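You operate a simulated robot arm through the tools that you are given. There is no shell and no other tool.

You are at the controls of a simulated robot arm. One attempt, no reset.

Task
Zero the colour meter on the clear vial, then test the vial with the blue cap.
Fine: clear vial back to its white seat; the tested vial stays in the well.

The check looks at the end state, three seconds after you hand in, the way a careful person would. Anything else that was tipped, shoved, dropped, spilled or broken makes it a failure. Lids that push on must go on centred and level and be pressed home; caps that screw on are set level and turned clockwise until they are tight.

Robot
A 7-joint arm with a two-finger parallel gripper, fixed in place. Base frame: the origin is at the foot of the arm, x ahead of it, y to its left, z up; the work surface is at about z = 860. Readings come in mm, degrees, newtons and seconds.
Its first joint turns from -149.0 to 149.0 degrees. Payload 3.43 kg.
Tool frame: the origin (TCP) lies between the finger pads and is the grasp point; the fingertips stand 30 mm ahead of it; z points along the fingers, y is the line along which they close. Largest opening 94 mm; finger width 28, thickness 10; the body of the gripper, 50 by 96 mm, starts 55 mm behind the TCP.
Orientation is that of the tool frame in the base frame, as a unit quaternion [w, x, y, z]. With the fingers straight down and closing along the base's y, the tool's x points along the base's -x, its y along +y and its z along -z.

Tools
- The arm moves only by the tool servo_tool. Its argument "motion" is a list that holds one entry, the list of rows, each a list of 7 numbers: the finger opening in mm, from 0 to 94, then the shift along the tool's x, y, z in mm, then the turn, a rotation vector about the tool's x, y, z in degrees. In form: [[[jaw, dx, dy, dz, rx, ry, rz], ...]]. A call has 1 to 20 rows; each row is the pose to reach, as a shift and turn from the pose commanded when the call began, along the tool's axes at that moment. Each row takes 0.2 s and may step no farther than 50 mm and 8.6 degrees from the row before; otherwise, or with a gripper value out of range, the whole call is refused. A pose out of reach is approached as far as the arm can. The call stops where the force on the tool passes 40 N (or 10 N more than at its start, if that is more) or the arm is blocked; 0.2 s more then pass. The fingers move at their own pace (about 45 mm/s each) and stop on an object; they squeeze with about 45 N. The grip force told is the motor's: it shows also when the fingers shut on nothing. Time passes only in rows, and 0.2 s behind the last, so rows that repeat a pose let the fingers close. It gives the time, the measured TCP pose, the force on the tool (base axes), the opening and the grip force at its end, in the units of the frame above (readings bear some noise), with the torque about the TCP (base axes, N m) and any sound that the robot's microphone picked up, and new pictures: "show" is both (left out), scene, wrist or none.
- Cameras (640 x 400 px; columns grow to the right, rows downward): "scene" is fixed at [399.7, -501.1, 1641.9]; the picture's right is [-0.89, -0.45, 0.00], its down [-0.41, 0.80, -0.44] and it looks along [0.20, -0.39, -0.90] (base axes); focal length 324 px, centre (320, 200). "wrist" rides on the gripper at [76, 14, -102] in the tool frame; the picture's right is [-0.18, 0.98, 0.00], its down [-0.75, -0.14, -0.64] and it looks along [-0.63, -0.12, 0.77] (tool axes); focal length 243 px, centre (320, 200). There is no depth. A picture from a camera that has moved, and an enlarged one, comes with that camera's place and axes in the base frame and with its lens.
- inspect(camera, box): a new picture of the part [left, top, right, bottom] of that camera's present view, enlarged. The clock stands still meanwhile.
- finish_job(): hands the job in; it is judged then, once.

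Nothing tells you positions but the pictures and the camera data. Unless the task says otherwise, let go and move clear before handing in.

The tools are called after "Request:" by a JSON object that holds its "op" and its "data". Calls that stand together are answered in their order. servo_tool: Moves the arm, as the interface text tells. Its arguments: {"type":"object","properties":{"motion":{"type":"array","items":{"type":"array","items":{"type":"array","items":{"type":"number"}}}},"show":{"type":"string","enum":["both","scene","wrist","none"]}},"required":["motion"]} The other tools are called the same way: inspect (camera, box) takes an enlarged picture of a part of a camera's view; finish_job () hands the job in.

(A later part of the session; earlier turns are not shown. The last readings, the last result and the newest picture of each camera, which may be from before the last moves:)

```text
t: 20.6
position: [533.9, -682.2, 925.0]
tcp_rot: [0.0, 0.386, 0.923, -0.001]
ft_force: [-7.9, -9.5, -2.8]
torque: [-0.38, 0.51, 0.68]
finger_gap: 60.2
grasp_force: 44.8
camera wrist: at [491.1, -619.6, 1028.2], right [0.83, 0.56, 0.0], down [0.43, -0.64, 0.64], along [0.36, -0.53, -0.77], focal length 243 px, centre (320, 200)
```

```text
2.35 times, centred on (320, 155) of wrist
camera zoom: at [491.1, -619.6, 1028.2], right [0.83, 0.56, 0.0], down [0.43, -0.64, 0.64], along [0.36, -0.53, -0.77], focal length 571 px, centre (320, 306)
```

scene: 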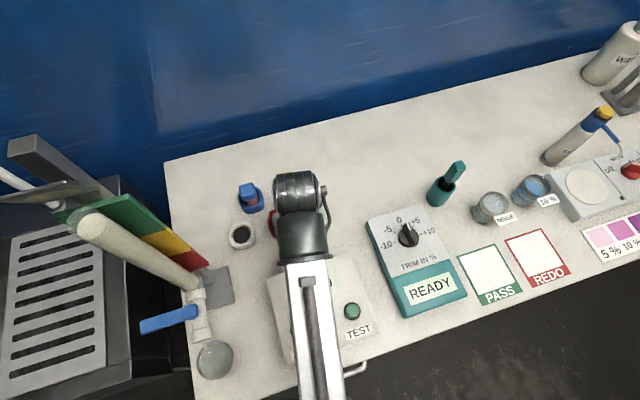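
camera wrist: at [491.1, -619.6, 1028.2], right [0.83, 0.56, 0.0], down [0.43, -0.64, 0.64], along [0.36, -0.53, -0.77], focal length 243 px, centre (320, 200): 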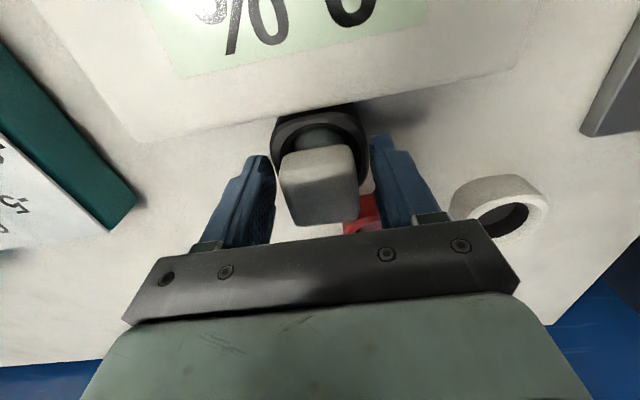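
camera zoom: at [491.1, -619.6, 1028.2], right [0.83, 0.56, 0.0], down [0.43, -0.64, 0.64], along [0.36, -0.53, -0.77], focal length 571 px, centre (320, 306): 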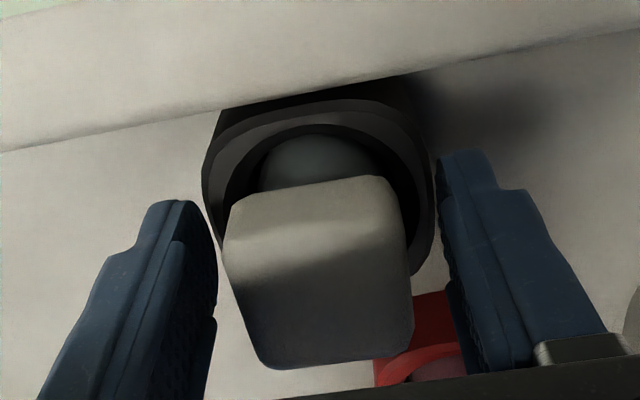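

The fingertips have closed on the well's outer wall (gap 60 mm), so the well rim is higher than I thought. I'll open right away and rise clear.

Request:
{"op": "servo_tool", "data": {"motion": [[[70, 0, 0, 0, 0, 0, 0], [70, 0, 0, 0, 0, 0, 0], [70, 0, 0, -8, 0, 0, 0], [70, 0, 0, -30, 0, 0, 0], [70, 0, 0, -70, 0, 0, 0], [70, 0, 0, -70, 0, 0, 0]]], "show": "both"}}

Request:
{"op": "inspect", "data": {"camera": "wrist", "box": [240, 30, 400, 230]}}

Request:
{"op": "inspect", "data": {"camera": "scene", "box": [220, 160, 380, 380]}}

```text
t: 22.0
position: [534.8, -680.3, 996.0]
tcp_rot: [0.0, 0.385, 0.923, 0.0]
ft_force: [0.5, -0.2, -0.8]
torque: [-0.01, -0.02, 0.01]
finger_gap: 70.1
grasp_force: 0.1
camera wrist: at [491.4, -618.4, 1098.2], right [0.83, 0.56, 0.0], down [0.43, -0.64, 0.64], along [0.36, -0.53, -0.77], focal length 243 px, centre (320, 200)
```

scene: 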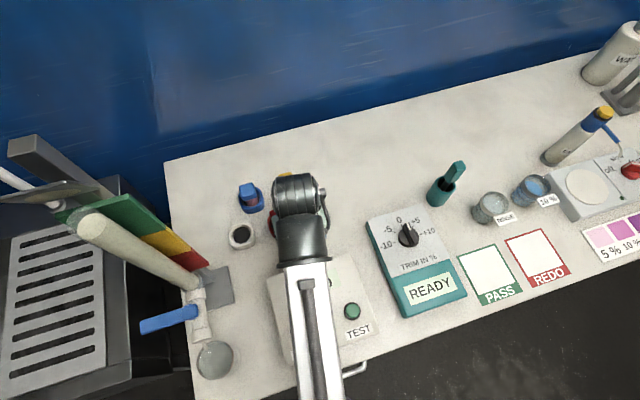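
wrist: 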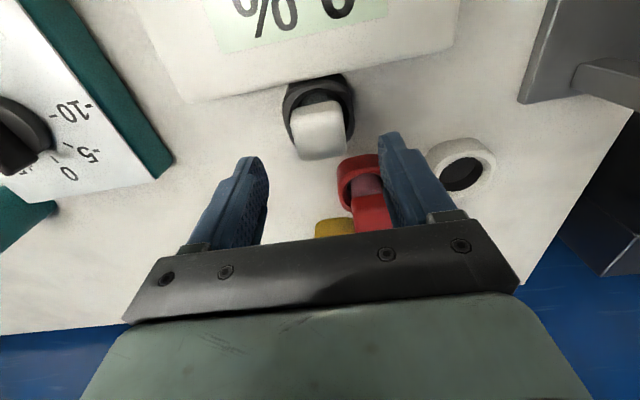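

```text
2.00 times, centred on (320, 130) of wrist
camera zoom: at [491.4, -618.4, 1098.2], right [0.83, 0.56, 0.0], down [0.43, -0.64, 0.64], along [0.36, -0.53, -0.77], focal length 485 px, centre (320, 340)
```

zoom: 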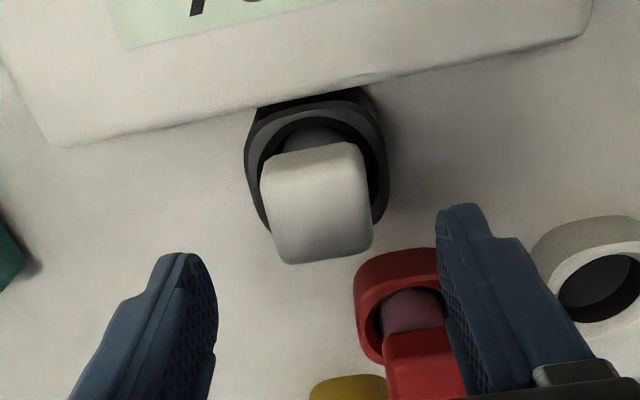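

```text
1.82 times, centred on (300, 270) of scene
camera zoom: at [399.7, -501.1, 1641.9], right [-0.89, -0.45, 0.0], down [-0.41, 0.8, -0.44], along [0.2, -0.39, -0.9], focal length 590 px, centre (356, 73)
```

zoom: 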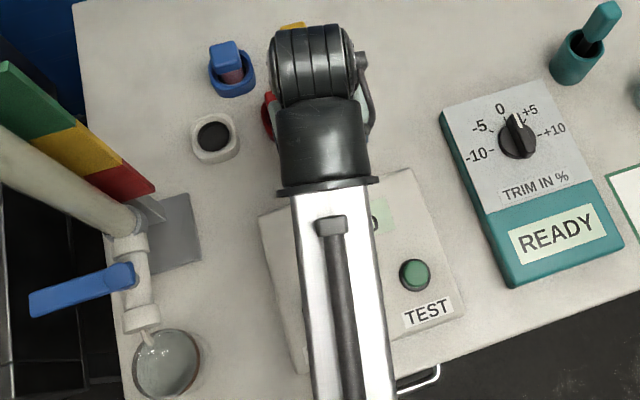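

The well and meter look unmoved and the vial is still seated. The well rim is therefore about z≈898, so I'll grip with TCP at about z 930 with a vertical tool (tips just above the rim, pads covering most of the cap's sides).

Request:
{"op": "servo_tool", "data": {"motion": [[[60, 0, 0, 20, 0, 0, 0], [60, 0, 0, 40, 0, 0, 0], [60, 0, 0, 55, 0, 0, 0], [60, 0, 0, 62, 0, 0, 0], [60, 0, 0, 65.5, 0, 0, 0], [60, 0, 0, 65.5, 0, 0, 0]]], "show": "wrist"}}

Request:
{"op": "inspect", "data": {"camera": "wrist", "box": [220, 70, 420, 240]}}

```text
t: 23.4
position: [534.8, -682.1, 930.4]
tcp_rot: [0.0, 0.385, 0.923, 0.001]
ft_force: [-0.4, -0.8, 0.0]
torque: [0.0, 0.01, 0.0]
finger_gap: 59.8
grasp_force: 0.1
camera wrist: at [491.5, -618.4, 1032.7], right [0.83, 0.56, 0.0], down [0.43, -0.64, 0.64], along [0.36, -0.53, -0.77], focal length 243 px, centre (320, 200)
```

wrist: 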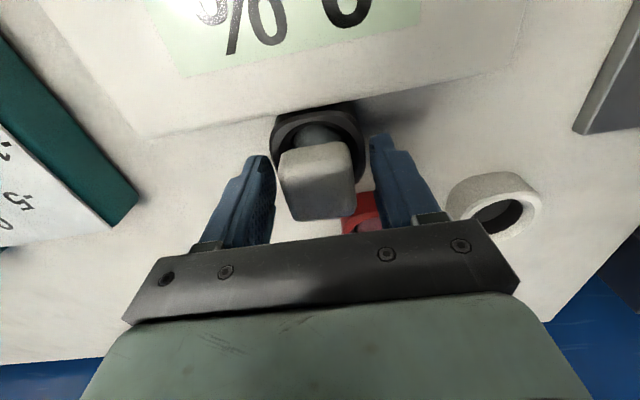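

```text
2.35 times, centred on (320, 155) of wrist
camera zoom: at [491.5, -618.4, 1032.7], right [0.83, 0.56, 0.0], down [0.43, -0.64, 0.64], along [0.36, -0.53, -0.77], focal length 571 px, centre (320, 306)
```

zoom: 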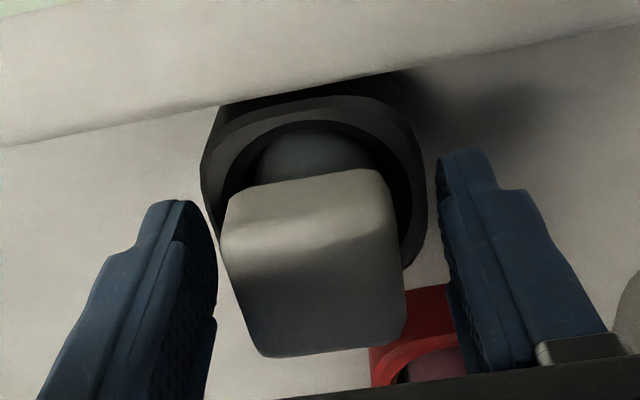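

The cap is centred between the pads. Closing now, then a very slow 10 mm test lift.

Request:
{"op": "servo_tool", "data": {"motion": [[[50, 0, 0, 0, 0, 0, 0], [40, 0, 0, 0, 0, 0, 0], [20, 0, 0, 0, 0, 0, 0], [0, 0, 0, 0, 0, 0, 0], [0, 0, 0, 0, 0, 0, 0], [0, 0, 0, 0, 0, 0, 0]]], "show": "wrist"}}

Request:
{"op": "inspect", "data": {"camera": "wrist", "box": [220, 70, 420, 240]}}

```text
t: 24.8
position: [533.5, -681.3, 930.7]
tcp_rot: [0.0, 0.386, 0.922, 0.002]
ft_force: [-0.1, -0.3, -0.2]
torque: [-0.03, 0.02, -0.03]
finger_gap: 41.4
grasp_force: 44.6
camera wrist: at [491.5, -618.4, 1032.8], right [0.83, 0.56, 0.0], down [0.43, -0.64, 0.64], along [0.36, -0.53, -0.77], focal length 243 px, centre (320, 200)
```

wrist: 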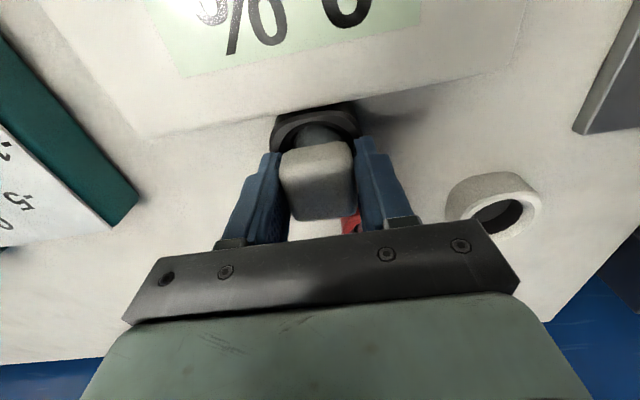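

```text
2.35 times, centred on (320, 155) of wrist
camera zoom: at [491.5, -618.4, 1032.8], right [0.83, 0.56, 0.0], down [0.43, -0.64, 0.64], along [0.36, -0.53, -0.77], focal length 571 px, centre (320, 306)
```

zoom: 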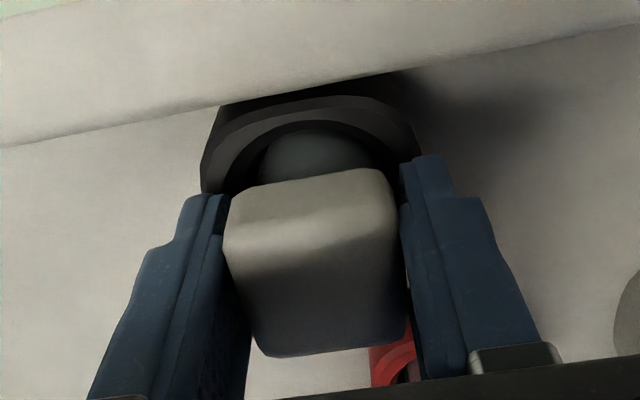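

Grip again reads 41.4 mm. Now a very slow 4 mm test lift to see whether the vial follows and what force builds.

Request:
{"op": "servo_tool", "data": {"motion": [[[0, 0, 0, -1, 0, 0, 0], [0, 0, 0, -2, 0, 0, 0], [0, 0, 0, -3, 0, 0, 0], [0, 0, 0, -4, 0, 0, 0]]], "show": "wrist"}}

Request:
{"op": "inspect", "data": {"camera": "wrist", "box": [220, 70, 420, 240]}}

```text
t: 25.8
position: [534.6, -682.1, 934.3]
tcp_rot: [0.001, 0.386, 0.922, 0.0]
ft_force: [-0.1, 1.4, 0.0]
torque: [-0.01, 0.03, 0.02]
finger_gap: 41.6
grasp_force: 45.0
camera wrist: at [491.4, -619.0, 1036.8], right [0.83, 0.56, 0.0], down [0.43, -0.64, 0.64], along [0.36, -0.53, -0.77], focal length 243 px, centre (320, 200)
```

wrist: 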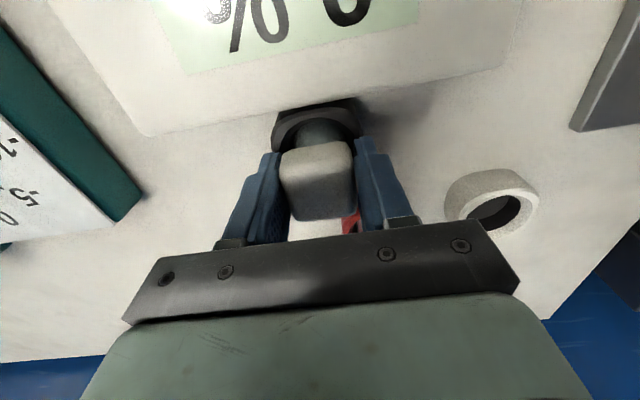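

```text
2.35 times, centred on (320, 155) of wrist
camera zoom: at [491.4, -619.0, 1036.8], right [0.83, 0.56, 0.0], down [0.43, -0.64, 0.64], along [0.36, -0.53, -0.77], focal length 571 px, centre (320, 306)
```

zoom: 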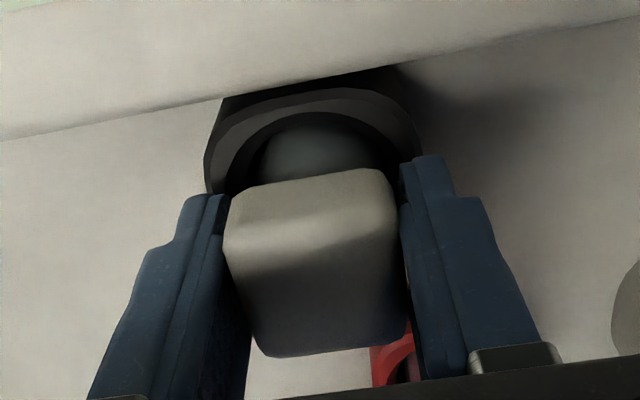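

The vial follows the gripper with no load building. I'll continue lifting gently.

Request:
{"op": "servo_tool", "data": {"motion": [[[0, 0, 0, -2, 0, 0, 0], [0, 0, 0, -4, 0, 0, 0], [0, 0, 0, -7, 0, 0, 0], [0, 0, 0, -10, 0, 0, 0], [0, 0, 0, -13, 0, 0, 0], [0, 0, 0, -16, 0, 0, 0], [0, 0, 0, -19, 0, 0, 0], [0, 0, 0, -22, 0, 0, 0]]], "show": "wrist"}}

Request:
{"op": "inspect", "data": {"camera": "wrist", "box": [220, 70, 420, 240]}}

```text
t: 27.6
position: [534.1, -681.5, 956.5]
tcp_rot: [0.001, 0.386, 0.922, 0.0]
ft_force: [-0.5, -0.4, 0.0]
torque: [-0.02, 0.0, 0.0]
finger_gap: 41.2
grasp_force: 45.1
camera wrist: at [491.3, -619.0, 1058.7], right [0.83, 0.56, 0.0], down [0.43, -0.64, 0.64], along [0.36, -0.53, -0.77], focal length 243 px, centre (320, 200)
```

wrist: 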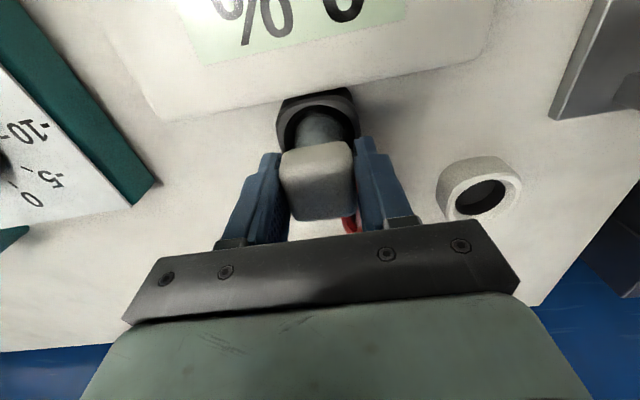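

```text
2.35 times, centred on (320, 155) of wrist
camera zoom: at [491.3, -619.0, 1058.7], right [0.83, 0.56, 0.0], down [0.43, -0.64, 0.64], along [0.36, -0.53, -0.77], focal length 571 px, centre (320, 306)
```

zoom: 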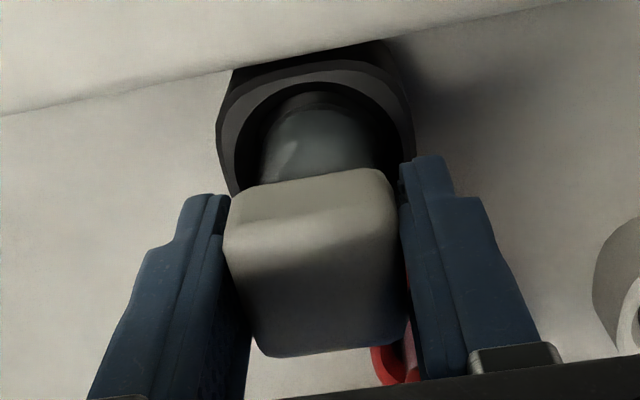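

The vial is coming out cleanly. Continuing upward with gentle acceleration to clear the neighbouring caps.

Request:
{"op": "servo_tool", "data": {"motion": [[[0, 0, 0, -2, 0, 0, 0], [0, 0, 0, -5, 0, 0, 0], [0, 0, 0, -9, 0, 0, 0], [0, 0, 0, -14, 0, 0, 0], [0, 0, 0, -20, 0, 0, 0], [0, 0, 0, -26, 0, 0, 0], [0, 0, 0, -32, 0, 0, 0], [0, 0, 0, -38, 0, 0, 0], [0, 0, 0, -44, 0, 0, 0], [0, 0, 0, -50, 0, 0, 0], [0, 0, 0, -56, 0, 0, 0], [0, 0, 0, -62, 0, 0, 0], [0, 0, 0, -68, 0, 0, 0], [0, 0, 0, -74, 0, 0, 0], [0, 0, 0, -79, 0, 0, 0], [0, 0, 0, -83, 0, 0, 0], [0, 0, 0, -86, 0, 0, 0], [0, 0, 0, -88, 0, 0, 0], [0, 0, 0, -88, 0, 0, 0]]], "show": "both"}}

Request:
{"op": "inspect", "data": {"camera": "wrist", "box": [220, 70, 420, 240]}}

```text
t: 31.6
position: [534.1, -681.0, 1042.6]
tcp_rot: [0.0, 0.385, 0.923, 0.001]
ft_force: [0.2, 0.1, -0.7]
torque: [0.01, -0.03, -0.02]
finger_gap: 41.4
grasp_force: 45.2
camera wrist: at [491.6, -618.7, 1146.5], right [0.83, 0.56, 0.0], down [0.43, -0.64, 0.64], along [0.36, -0.53, -0.77], focal length 243 px, centre (320, 200)
```

scene: 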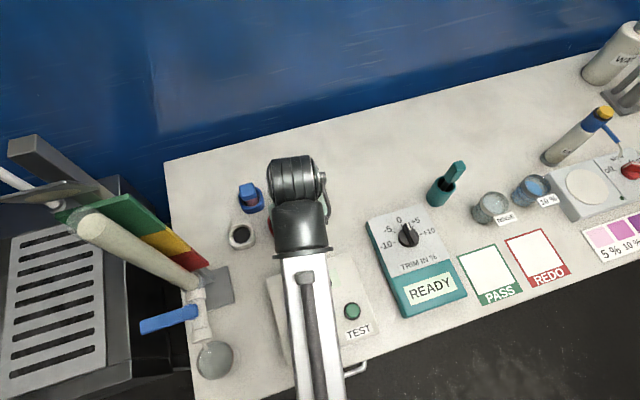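
wrist: 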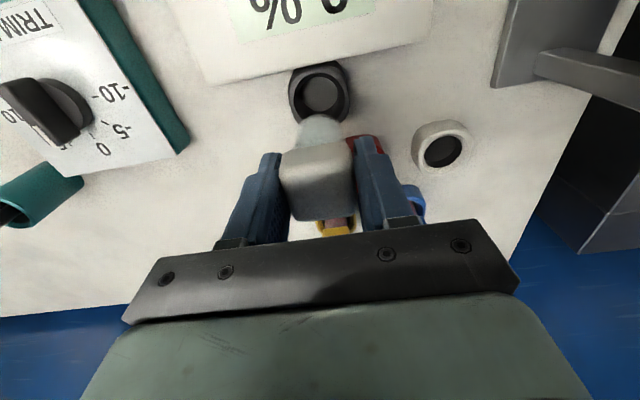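

```text
2.35 times, centred on (320, 155) of wrist
camera zoom: at [491.6, -618.7, 1146.5], right [0.83, 0.56, 0.0], down [0.43, -0.64, 0.64], along [0.36, -0.53, -0.77], focal length 571 px, centre (320, 306)
```

zoom: 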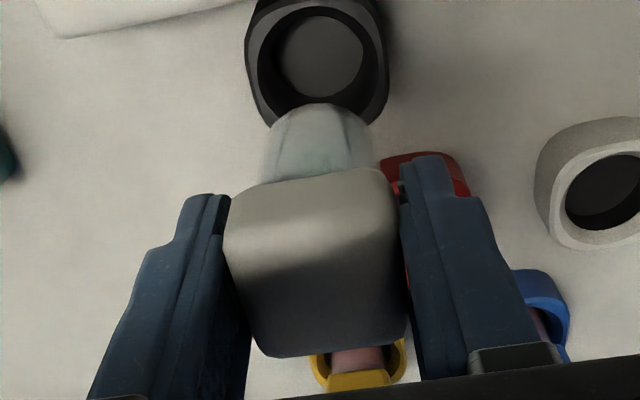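

The clear vial is firmly held with its bottom about 60–68 mm below the TCP, well clear of everything. I'll carry it smoothly over to the white seat at constant height.

Request:
{"op": "servo_tool", "data": {"motion": [[[0, -2.2, 3.3, 0, 0, 0, 0], [0, -5.6, 8.3, 0, 0, 0, 0], [0, -10, 14.9, 0, 0, 0, 0], [0, -16.2, 24.1, 0, 0, 0, 0], [0, -23.4, 34.9, 0, 0, 0, 0], [0, -31.8, 47.3, 0, 0, 0, 0], [0, -40.2, 59.8, 0, 0, 0, 0], [0, -48.5, 72.2, 0, 0, 0, 0], [0, -56.9, 84.7, 0, 0, 0, 0], [0, -65.3, 97.1, 0, 0, 0, 0], [0, -72.5, 107.9, 0, 0, 0, 0], [0, -79.2, 117.9, 0, 0, 0, 0], [0, -84.3, 125.3, 0, 0, 0, 0], [0, -87.6, 130.3, 0, 0, 0, 0], [0, -90.1, 134, 0, 0, 0, 0], [0, -90.1, 134, 0, 0, 0, 0]]], "show": "both"}}

Request:
{"op": "inspect", "data": {"camera": "wrist", "box": [220, 40, 420, 240]}}

Request:
{"op": "inspect", "data": {"camera": "scene", "box": [250, 200, 360, 300]}}

```text
t: 35.0
position: [693.0, -652.9, 1045.3]
tcp_rot: [0.0, 0.387, 0.922, 0.001]
ft_force: [0.6, -0.2, -0.1]
torque: [0.04, 0.0, -0.02]
finger_gap: 41.1
grasp_force: 44.6
camera wrist: at [649.2, -589.5, 1147.0], right [0.83, 0.56, 0.0], down [0.43, -0.64, 0.64], along [0.36, -0.53, -0.77], focal length 243 px, centre (320, 200)
```

scene: 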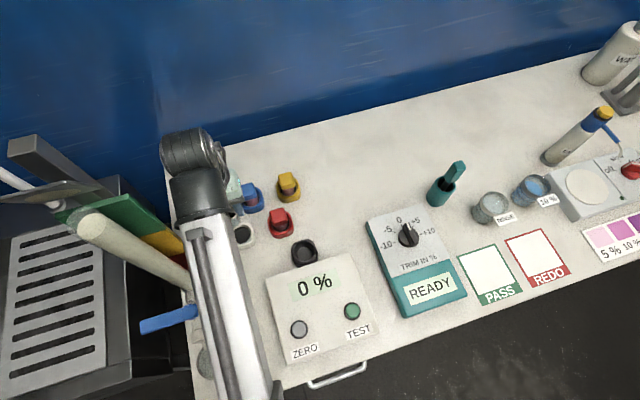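
wrist: 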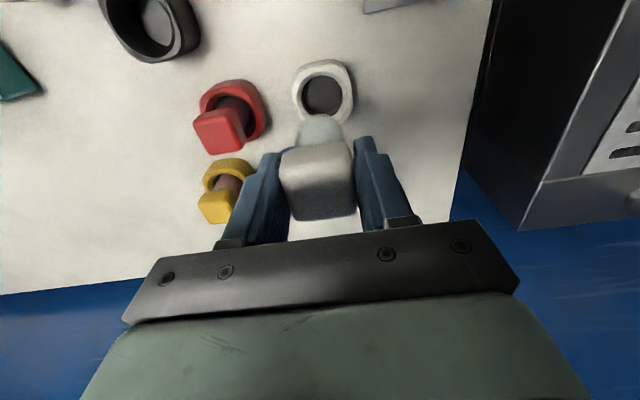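

```text
2.00 times, centred on (320, 140) of wrist
camera zoom: at [649.2, -589.5, 1147.0], right [0.83, 0.56, 0.0], down [0.43, -0.64, 0.64], along [0.36, -0.53, -0.77], focal length 485 px, centre (320, 320)
```

zoom: 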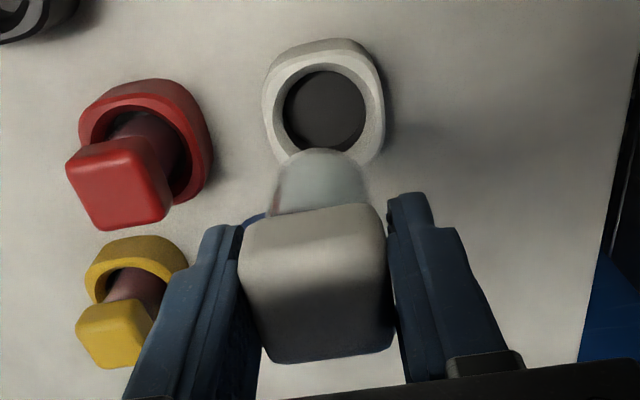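

```text
4.00 times, centred on (305, 250) of scene
camera zoom: at [399.7, -501.1, 1641.9], right [-0.89, -0.45, 0.0], down [-0.41, 0.8, -0.44], along [0.2, -0.39, -0.9], focal length 1297 px, centre (380, 0)
```

zoom: 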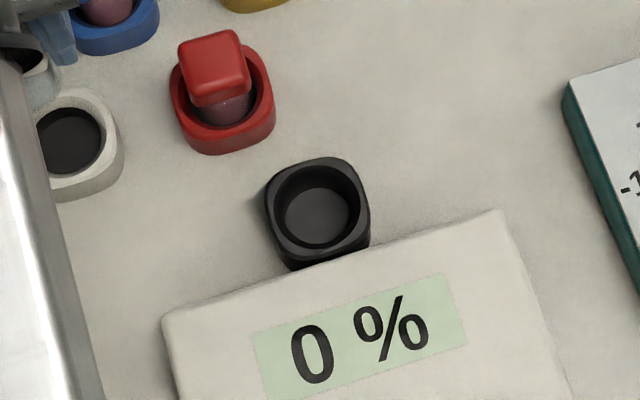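

The empty black well is now visible and the clear vial is above the white seat. The hole centre appears about 2 mm along +y of the vial axis; I'll correct that and descend until the vial bottom is just above the rim, then check.

Request:
{"op": "servo_tool", "data": {"motion": [[[0, 0, 0.5, 3, 0, 0, 0], [0, 0, 1, 9, 0, 0, 0], [0, 0, 1.5, 17, 0, 0, 0], [0, 0, 2, 27, 0, 0, 0], [0, 0, 2.2, 37, 0, 0, 0], [0, 0, 2.2, 47, 0, 0, 0], [0, 0, 2.2, 57, 0, 0, 0], [0, 0, 2.2, 66, 0, 0, 0], [0, 0, 2.2, 72, 0, 0, 0], [0, 0, 2.2, 75, 0, 0, 0], [0, 0, 2.2, 75, 0, 0, 0]]], "show": "both"}}

Request:
{"op": "inspect", "data": {"camera": "wrist", "box": [250, 60, 400, 180]}}

Request:
{"op": "inspect", "data": {"camera": "scene", "box": [190, 180, 320, 290]}}

```text
t: 37.4
position: [693.6, -650.1, 969.9]
tcp_rot: [0.0, 0.386, 0.923, 0.0]
ft_force: [0.7, 0.4, -0.7]
torque: [0.01, -0.03, 0.02]
finger_gap: 41.4
grasp_force: 45.2
camera wrist: at [651.3, -587.2, 1071.4], right [0.83, 0.56, 0.0], down [0.43, -0.64, 0.64], along [0.36, -0.53, -0.77], focal length 243 px, centre (320, 200)
```

scene: 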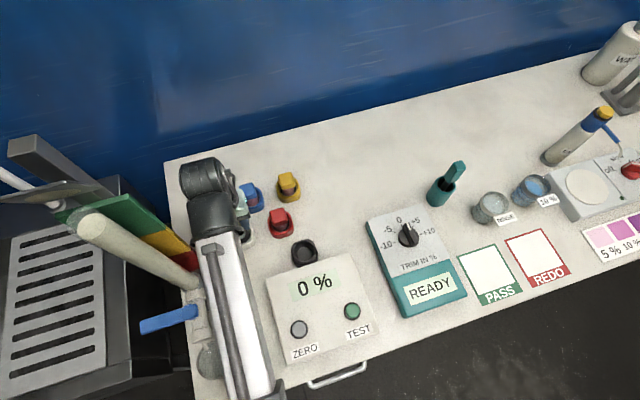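
wrist: 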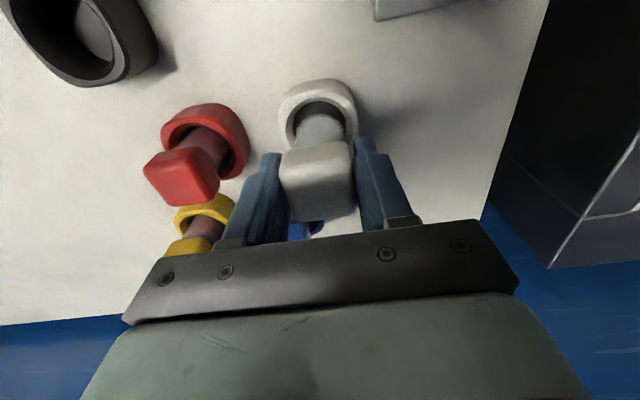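

```text
3.33 times, centred on (325, 120) of wrist
camera zoom: at [651.3, -587.2, 1071.4], right [0.83, 0.56, 0.0], down [0.43, -0.64, 0.64], along [0.36, -0.53, -0.77], focal length 809 px, centre (303, 467)
```

zoom: 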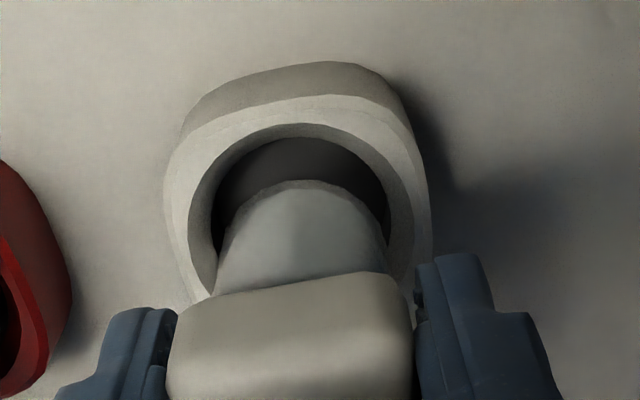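

```text
3.64 times, centred on (255, 235) of scene
camera zoom: at [399.7, -501.1, 1641.9], right [-0.89, -0.45, 0.0], down [-0.41, 0.8, -0.44], along [0.2, -0.39, -0.9], focal length 1179 px, centre (556, 73)
```

zoom: 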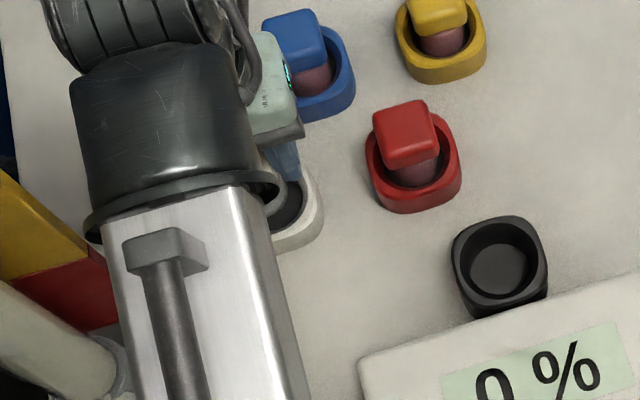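

The vial (about 33 mm diameter) is centred over the hole (about 41 mm with a chamfer) to within a millimetre or so. I'll lower it into the seat gently.

Request:
{"op": "servo_tool", "data": {"motion": [[[0, 0, -0.3, 3, 0, 0, 0], [0, 0, -0.5, 7, 0, 0, 0], [0, 0, -0.5, 11, 0, 0, 0], [0, 0, -0.5, 15, 0, 0, 0], [0, 0, -0.5, 19, 0, 0, 0], [0, 0, -0.5, 22, 0, 0, 0], [0, 0, -0.5, 24, 0, 0, 0], [0, 0, -0.5, 25, 0, 0, 0]]], "show": "wrist"}}

Request:
{"op": "inspect", "data": {"camera": "wrist", "box": [250, 60, 400, 180]}}

```text
t: 39.2
position: [694.4, -650.8, 944.2]
tcp_rot: [0.0, 0.386, 0.923, 0.001]
ft_force: [0.7, 0.6, -0.1]
torque: [0.02, -0.02, 0.0]
finger_gap: 41.6
grasp_force: 44.9
camera wrist: at [651.3, -587.6, 1046.7], right [0.83, 0.56, 0.0], down [0.43, -0.64, 0.64], along [0.36, -0.53, -0.77], focal length 243 px, centre (320, 200)
```

wrist: 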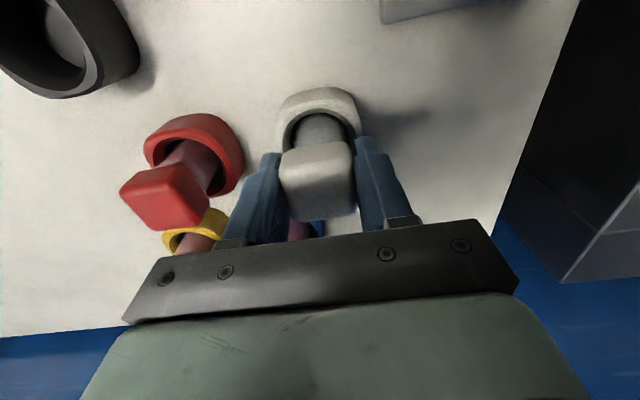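

```text
3.33 times, centred on (325, 120) of wrist
camera zoom: at [651.3, -587.6, 1046.7], right [0.83, 0.56, 0.0], down [0.43, -0.64, 0.64], along [0.36, -0.53, -0.77], focal length 809 px, centre (303, 467)
```

zoom: 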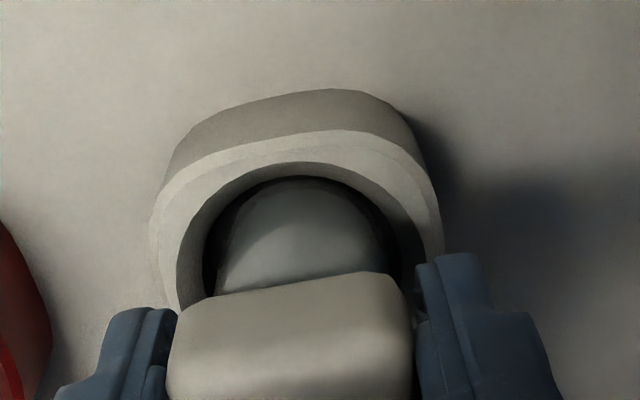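

The vial is inside the hole with clearance on both sides and no force. I'll keep easing down in small steps.

Request:
{"op": "servo_tool", "data": {"motion": [[[0, 0, 0, 1.5, 0, 0, 0], [0, 0, 0, 3, 0, 0, 0], [0, 0, 0, 4.5, 0, 0, 0], [0, 0, 0, 6, 0, 0, 0], [0, 0, 0, 6, 0, 0, 0]]], "show": "wrist"}}

```text
t: 40.4
position: [694.9, -652.4, 937.7]
tcp_rot: [0.0, 0.387, 0.922, 0.001]
ft_force: [1.0, 0.4, -0.9]
torque: [0.05, 0.01, 0.0]
finger_gap: 41.5
grasp_force: 44.7
camera wrist: at [651.7, -588.0, 1040.3], right [0.83, 0.56, 0.0], down [0.43, -0.64, 0.64], along [0.36, -0.53, -0.77], focal length 243 px, centre (320, 200)
```

wrist: 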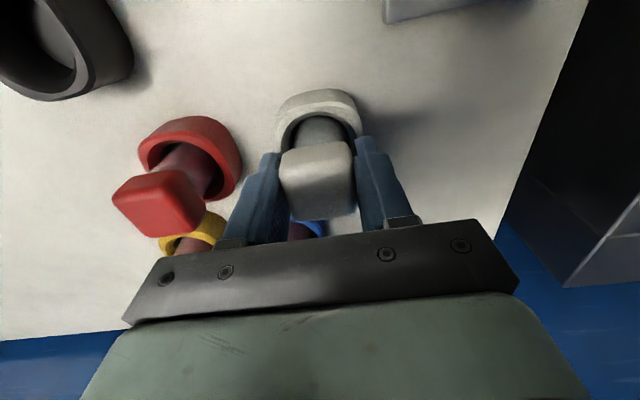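

Request:
{"op": "servo_tool", "data": {"motion": [[[0, 0, 0, 1, 0, 0, 0], [0, 0, 0, 2, 0, 0, 0], [0, 0, 0, 3, 0, 0, 0], [0, 0, 0, 3, 0, 0, 0]]], "show": "wrist"}}

Request:
{"op": "inspect", "data": {"camera": "wrist", "box": [250, 60, 400, 180]}}

```text
t: 41.4
position: [694.9, -650.5, 934.7]
tcp_rot: [0.0, 0.386, 0.922, 0.001]
ft_force: [0.2, 0.6, -0.9]
torque: [0.0, 0.02, 0.06]
finger_gap: 41.4
grasp_force: 45.6
camera wrist: at [651.7, -587.9, 1037.2], right [0.83, 0.56, 0.0], down [0.43, -0.64, 0.64], along [0.36, -0.53, -0.77], focal length 243 px, centre (320, 200)
```

wrist: 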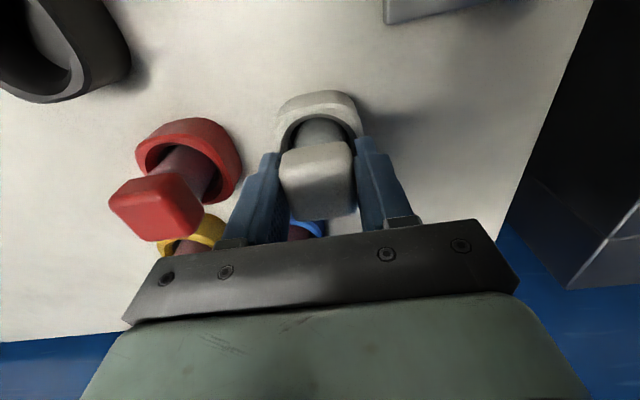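

```text
3.33 times, centred on (325, 120) of wrist
camera zoom: at [651.7, -587.9, 1037.2], right [0.83, 0.56, 0.0], down [0.43, -0.64, 0.64], along [0.36, -0.53, -0.77], focal length 809 px, centre (303, 467)
```

zoom: 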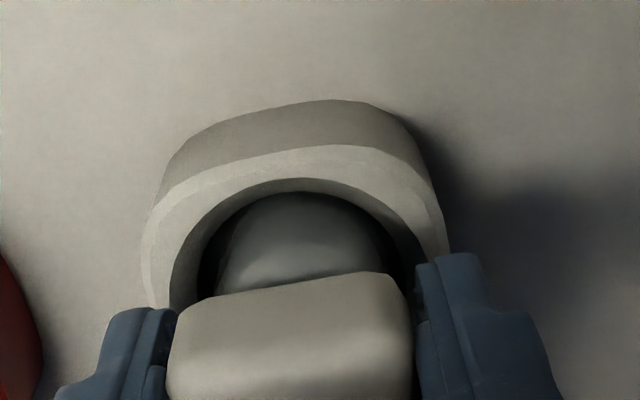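

Request:
{"op": "servo_tool", "data": {"motion": [[[0, 0, 0, 1, 0, 0, 0], [0, 0, 0, 2, 0, 0, 0], [0, 0, 0, 3, 0, 0, 0], [0, 0, 0, 3, 0, 0, 0]]], "show": "none"}}

```text
t: 42.4
position: [694.2, -651.8, 931.8]
tcp_rot: [0.001, 0.386, 0.923, 0.001]
ft_force: [0.6, 0.4, -0.8]
torque: [-0.01, -0.02, -0.02]
finger_gap: 41.6
grasp_force: 45.1
```

Request:
{"op": "servo_tool", "data": {"motion": [[[0, 0, 0, 0.7, 0, 0, 0], [0, 0, 0, 1.4, 0, 0, 0], [0, 0, 0, 2, 0, 0, 0], [0, 0, 0, 2, 0, 0, 0]]], "show": "wrist"}}

Request:
{"op": "inspect", "data": {"camera": "wrist", "box": [250, 60, 400, 180]}}

```text
t: 43.4
position: [693.1, -649.9, 929.2]
tcp_rot: [0.001, 0.386, 0.923, 0.001]
ft_force: [-0.6, -0.3, 3.7]
torque: [0.02, 0.05, -0.03]
finger_gap: 41.5
grasp_force: 45.1
camera wrist: at [651.5, -587.8, 1032.7], right [0.83, 0.56, 0.0], down [0.43, -0.64, 0.64], along [0.36, -0.53, -0.77], focal length 243 px, centre (320, 200)
```

wrist: 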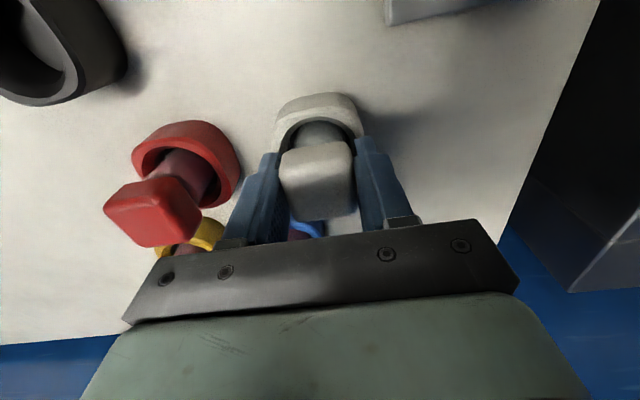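

```text
3.33 times, centred on (325, 120) of wrist
camera zoom: at [651.5, -587.8, 1032.7], right [0.83, 0.56, 0.0], down [0.43, -0.64, 0.64], along [0.36, -0.53, -0.77], focal length 809 px, centre (303, 467)
```

zoom: 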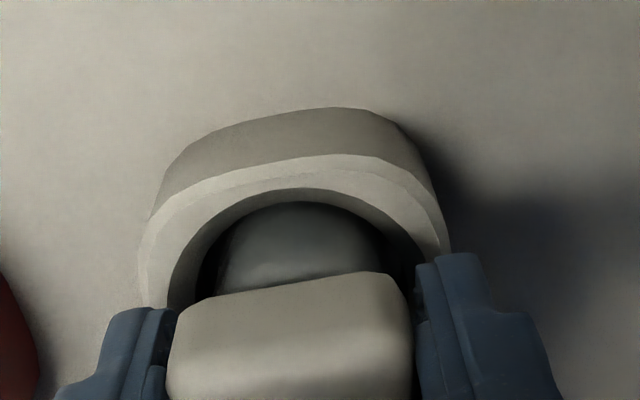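

Contact with the seat floor shows as +3.7 N at the expected height. I'll open the jaws and rise straight up.

Request:
{"op": "servo_tool", "data": {"motion": [[[46, 0, 0, -0.5, 0, 0, 0], [52, 0, 0, -0.5, 0, 0, 0], [58, 0, 0, -0.5, 0, 0, 0], [62, 0, 0, -0.5, 0, 0, 0], [62, 0, 0, -3, 0, 0, 0], [62, 0, 0, -10, 0, 0, 0], [62, 0, 0, -25, 0, 0, 0], [62, 0, 0, -45, 0, 0, 0], [62, 0, 0, -70, 0, 0, 0], [62, 0, 0, -90, 0, 0, 0], [62, 0, 0, -90, 0, 0, 0]]], "show": "both"}}

Request:
{"op": "inspect", "data": {"camera": "wrist", "box": [160, 20, 420, 240]}}

```text
t: 45.8
position: [694.1, -651.3, 1020.2]
tcp_rot: [0.0, 0.385, 0.923, 0.001]
ft_force: [-0.7, 0.5, 0.2]
torque: [-0.02, -0.02, 0.01]
finger_gap: 62.0
grasp_force: 0.1
camera wrist: at [650.9, -589.4, 1122.3], right [0.83, 0.56, 0.0], down [0.43, -0.64, 0.64], along [0.36, -0.53, -0.77], focal length 243 px, centre (320, 200)
```

scene: 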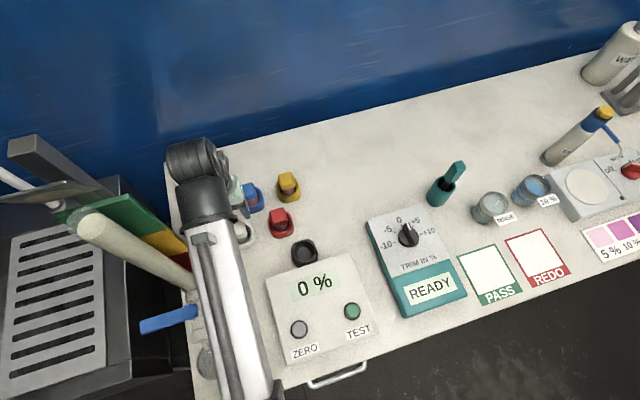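
wrist: 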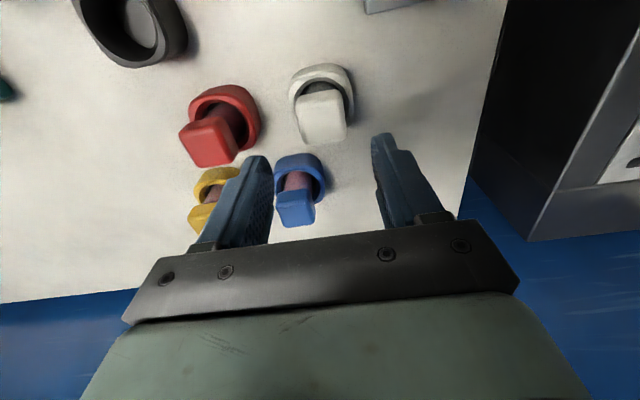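

```text
1.82 times, centred on (290, 130) of wrist
camera zoom: at [650.9, -589.4, 1122.3], right [0.83, 0.56, 0.0], down [0.43, -0.64, 0.64], along [0.36, -0.53, -0.77], focal length 441 px, centre (374, 327)
```

zoom: 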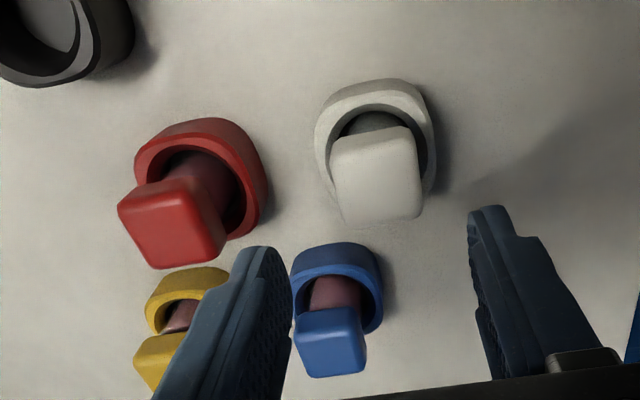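

The clear vial stands upright in its white seat. Next I'll approach the blue vial at (727.5,-748), which needs some outward tilt; I'll test the reach at a safe height with 15°.

Request:
{"op": "servo_tool", "data": {"motion": [[[62, -12, -6, 0, 0, -2, -0.4], [62, -28, -14, 0, 0, -5, -0.9], [62, -46, -22, 3, -0.1, -8, -1.5], [62, -64, -31, 6, -0.2, -11, -2], [62, -80, -38, 8, -0.3, -13, -2.5], [62, -92.2, -44.3, 10, -0.37, -15, -2.8], [62, -92.2, -44.3, 10, -0.37, -15, -2.8]]], "show": "both"}}

Request:
{"op": "inspect", "data": {"camera": "wrist", "box": [230, 30, 410, 230]}}

```text
t: 47.4
position: [725.8, -746.0, 1010.5]
tcp_rot: [0.122, 0.361, 0.923, -0.047]
ft_force: [0.1, 0.0, -0.3]
torque: [0.0, -0.02, 0.02]
finger_gap: 61.8
grasp_force: 0.0
camera wrist: at [663.0, -670.0, 1088.7], right [0.8, 0.6, 0.05], down [0.32, -0.48, 0.81], along [0.52, -0.63, -0.58], focal length 243 px, centre (320, 200)
```

scene: 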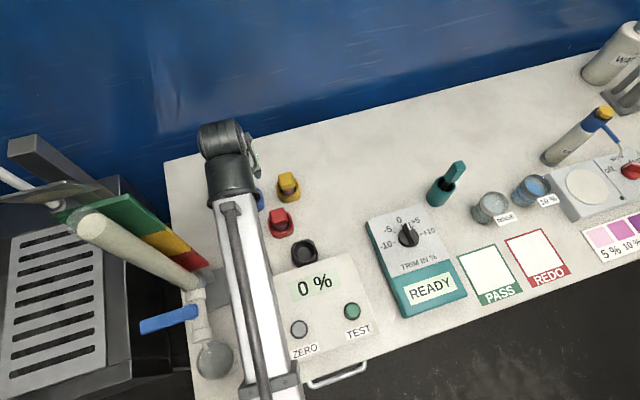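
wrist: 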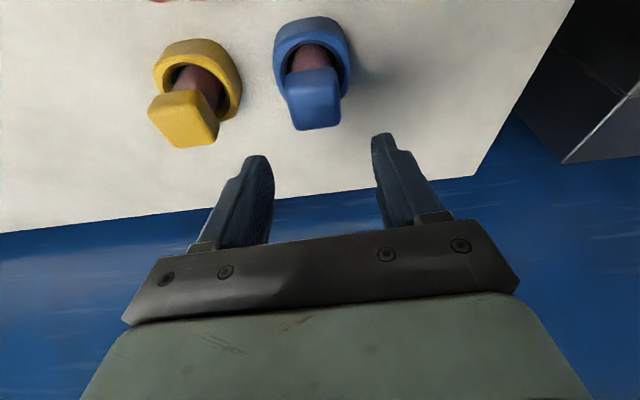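

```text
2.00 times, centred on (320, 130) of wrist
camera zoom: at [663.0, -670.0, 1088.7], right [0.8, 0.6, 0.05], down [0.32, -0.48, 0.81], along [0.52, -0.63, -0.58], focal length 485 px, centre (320, 340)
```

zoom: 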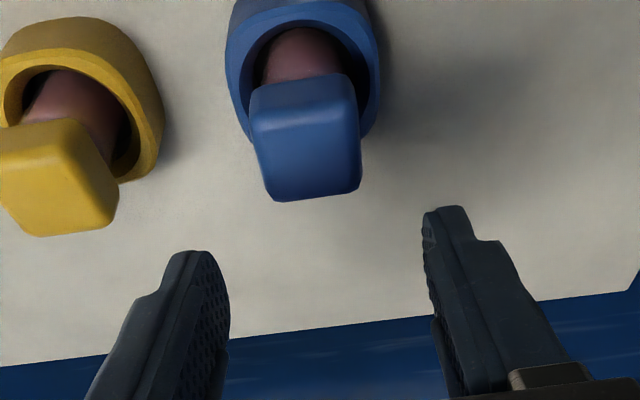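

The arm reaches the blue vial at 15° tilt, and the cap is about 2.7 mm outward of the TCP, well aligned in yaw. I'll come down partway with that correction and check again.

Request:
{"op": "servo_tool", "data": {"motion": [[[62, 4, -0.1, 16, 0, 0, 0], [62, 8, -0.2, 33, 0, 0, 0], [62, 11.5, -0.3, 49, 0, 0, 0], [62, 13.7, -0.3, 58.9, 0, 0, 0], [62, 13.7, -0.3, 58.9, 0, 0, 0]]], "show": "both"}}

Request:
{"op": "inspect", "data": {"camera": "wrist", "box": [220, 60, 420, 230]}}

```text
t: 48.6
position: [727.6, -747.2, 948.6]
tcp_rot: [0.122, 0.36, 0.924, -0.046]
ft_force: [-0.9, 0.1, -0.2]
torque: [0.01, 0.01, 0.0]
finger_gap: 61.9
grasp_force: 0.0
camera wrist: at [664.9, -671.0, 1027.9], right [0.8, 0.6, 0.05], down [0.32, -0.49, 0.81], along [0.52, -0.63, -0.58], focal length 243 px, centre (320, 200)
```

scene: 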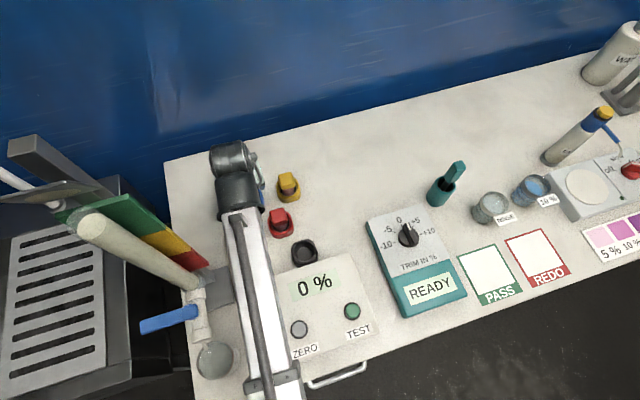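
wrist: 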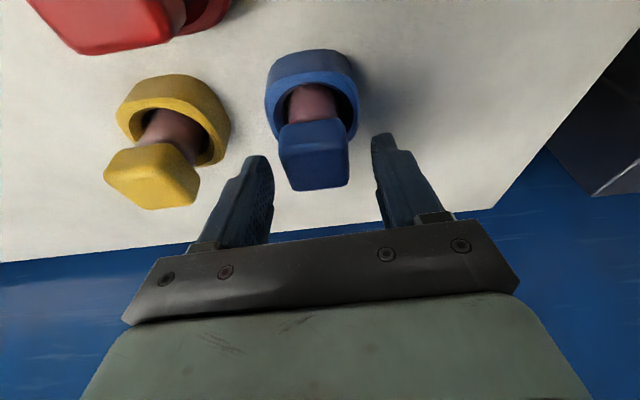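

```text
2.35 times, centred on (320, 145) of wrist
camera zoom: at [664.9, -671.0, 1027.9], right [0.8, 0.6, 0.05], down [0.32, -0.49, 0.81], along [0.52, -0.63, -0.58], focal length 571 px, centre (320, 329)
```

zoom: 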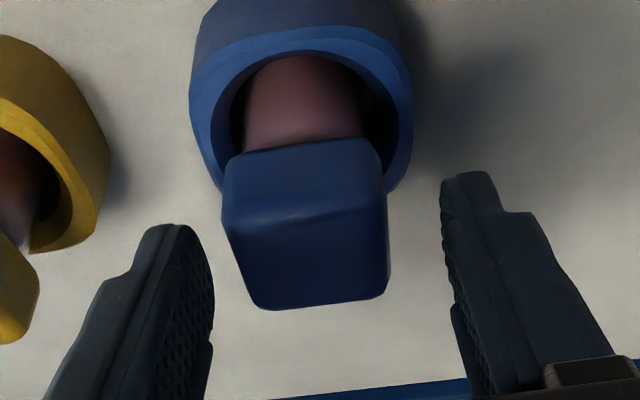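

Alignment is close: another ~2 mm outward and ~0.8 mm sideways. I'll make that correction and drop to TCP z≈931.

Request:
{"op": "servo_tool", "data": {"motion": [[[62, 0.8, -0.8, 6, 0, 0, 0], [62, 1.7, -0.8, 12, 0, 0, 0], [62, 2.3, -0.8, 15.5, 0, 0, 0], [62, 2.6, -0.8, 17.5, 0, 0, 0], [62, 2.6, -0.8, 17.5, 0, 0, 0]]], "show": "wrist"}}

Request:
{"op": "inspect", "data": {"camera": "wrist", "box": [220, 70, 420, 240]}}

```text
t: 49.8
position: [730.1, -752.5, 931.7]
tcp_rot: [0.122, 0.36, 0.924, -0.047]
ft_force: [0.9, 1.0, -0.4]
torque: [0.0, -0.02, 0.0]
finger_gap: 61.9
grasp_force: 0.2
camera wrist: at [666.2, -674.5, 1010.9], right [0.8, 0.6, 0.05], down [0.32, -0.48, 0.81], along [0.52, -0.63, -0.58], focal length 243 px, centre (320, 200)
```

wrist: 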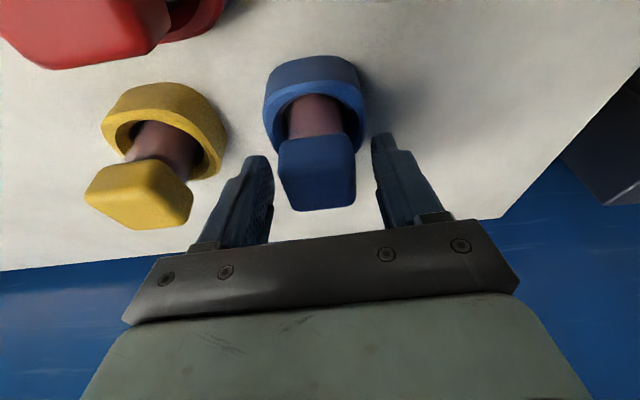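

```text
2.35 times, centred on (320, 155) of wrist
camera zoom: at [666.2, -674.5, 1010.9], right [0.8, 0.6, 0.05], down [0.32, -0.48, 0.81], along [0.52, -0.63, -0.58], focal length 571 px, centre (320, 306)
```

zoom: 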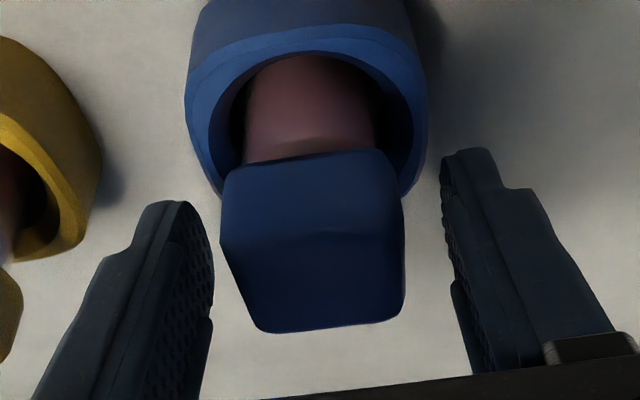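

The blue cap is centred between the pads. Closing gently now.

Request:
{"op": "servo_tool", "data": {"motion": [[[52, 0, 0, 0, 0, 0, 0], [44, 0, 0, 0, 0, 0, 0], [30, 0, 0, 0, 0, 0, 0], [10, 0, 0, 0, 0, 0, 0], [0, 0, 0, 0, 0, 0, 0], [0, 0, 0, 0, 0, 0, 0]]], "show": "wrist"}}

Request:
{"op": "inspect", "data": {"camera": "wrist", "box": [220, 70, 420, 240]}}

```text
t: 51.2
position: [732.0, -750.7, 932.7]
tcp_rot: [0.122, 0.36, 0.924, -0.047]
ft_force: [1.5, -0.1, 0.7]
torque: [-0.03, 0.0, 0.01]
finger_gap: 41.4
grasp_force: 44.6
camera wrist: at [666.2, -674.5, 1010.9], right [0.8, 0.6, 0.05], down [0.32, -0.49, 0.81], along [0.52, -0.63, -0.58], focal length 243 px, centre (320, 200)
```

wrist: 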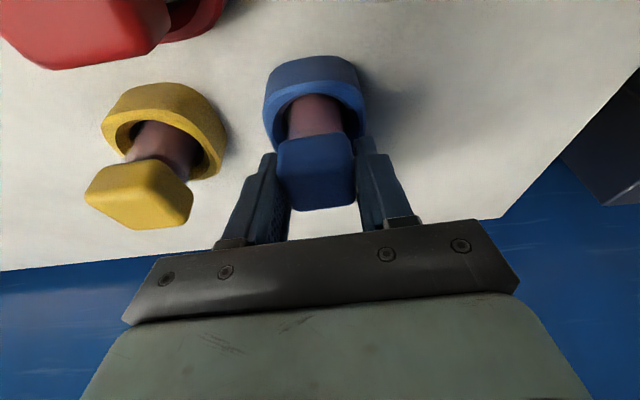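

```text
2.35 times, centred on (320, 155) of wrist
camera zoom: at [666.2, -674.5, 1010.9], right [0.8, 0.6, 0.05], down [0.32, -0.49, 0.81], along [0.52, -0.63, -0.58], focal length 571 px, centre (320, 306)
```

zoom: 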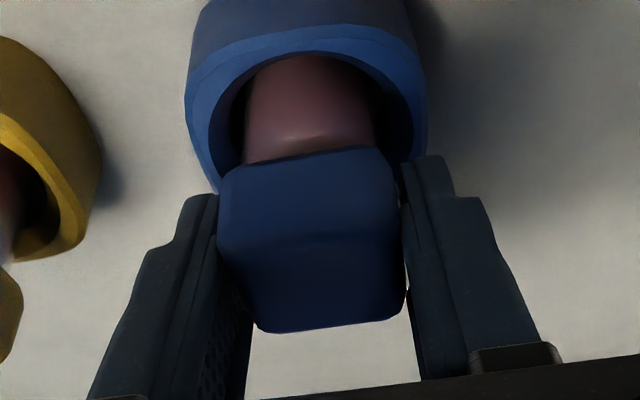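

Gripped at 41.4 mm. Slow test lift of 5 mm straight up (in base axes).

Request:
{"op": "servo_tool", "data": {"motion": [[[0, -0.26, 0, -0.96, 0, 0, 0], [0, -0.52, 0, -1.93, 0, 0, 0], [0, -0.9, 0, -3.3, 0, 0, 0], [0, -1.3, 0, -4.8, 0, 0, 0], [0, -1.3, 0, -4.8, 0, 0, 0]]], "show": "wrist"}}

Request:
{"op": "inspect", "data": {"camera": "wrist", "box": [220, 70, 420, 240]}}

```text
t: 52.4
position: [730.1, -750.4, 936.4]
tcp_rot: [0.122, 0.36, 0.924, -0.047]
ft_force: [0.4, -0.3, -0.6]
torque: [0.02, 0.0, 0.0]
finger_gap: 41.6
grasp_force: 45.1
camera wrist: at [666.1, -674.4, 1016.0], right [0.8, 0.6, 0.05], down [0.32, -0.49, 0.81], along [0.52, -0.63, -0.58], focal length 243 px, centre (320, 200)
```

wrist: 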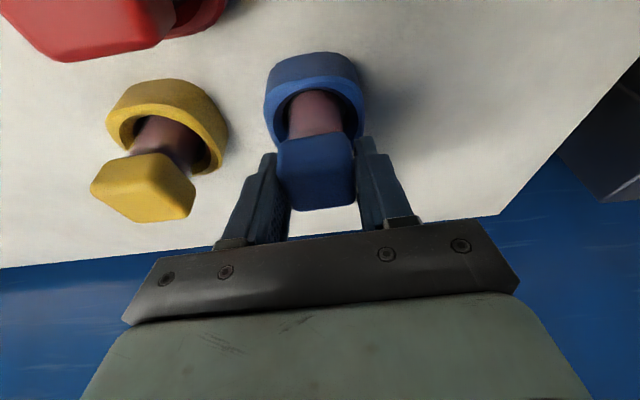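

```text
2.35 times, centred on (320, 155) of wrist
camera zoom: at [666.1, -674.4, 1016.0], right [0.8, 0.6, 0.05], down [0.32, -0.49, 0.81], along [0.52, -0.63, -0.58], focal length 571 px, centre (320, 306)
```

zoom: 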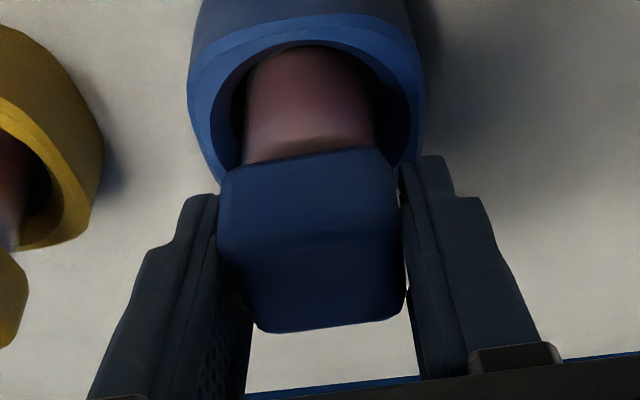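

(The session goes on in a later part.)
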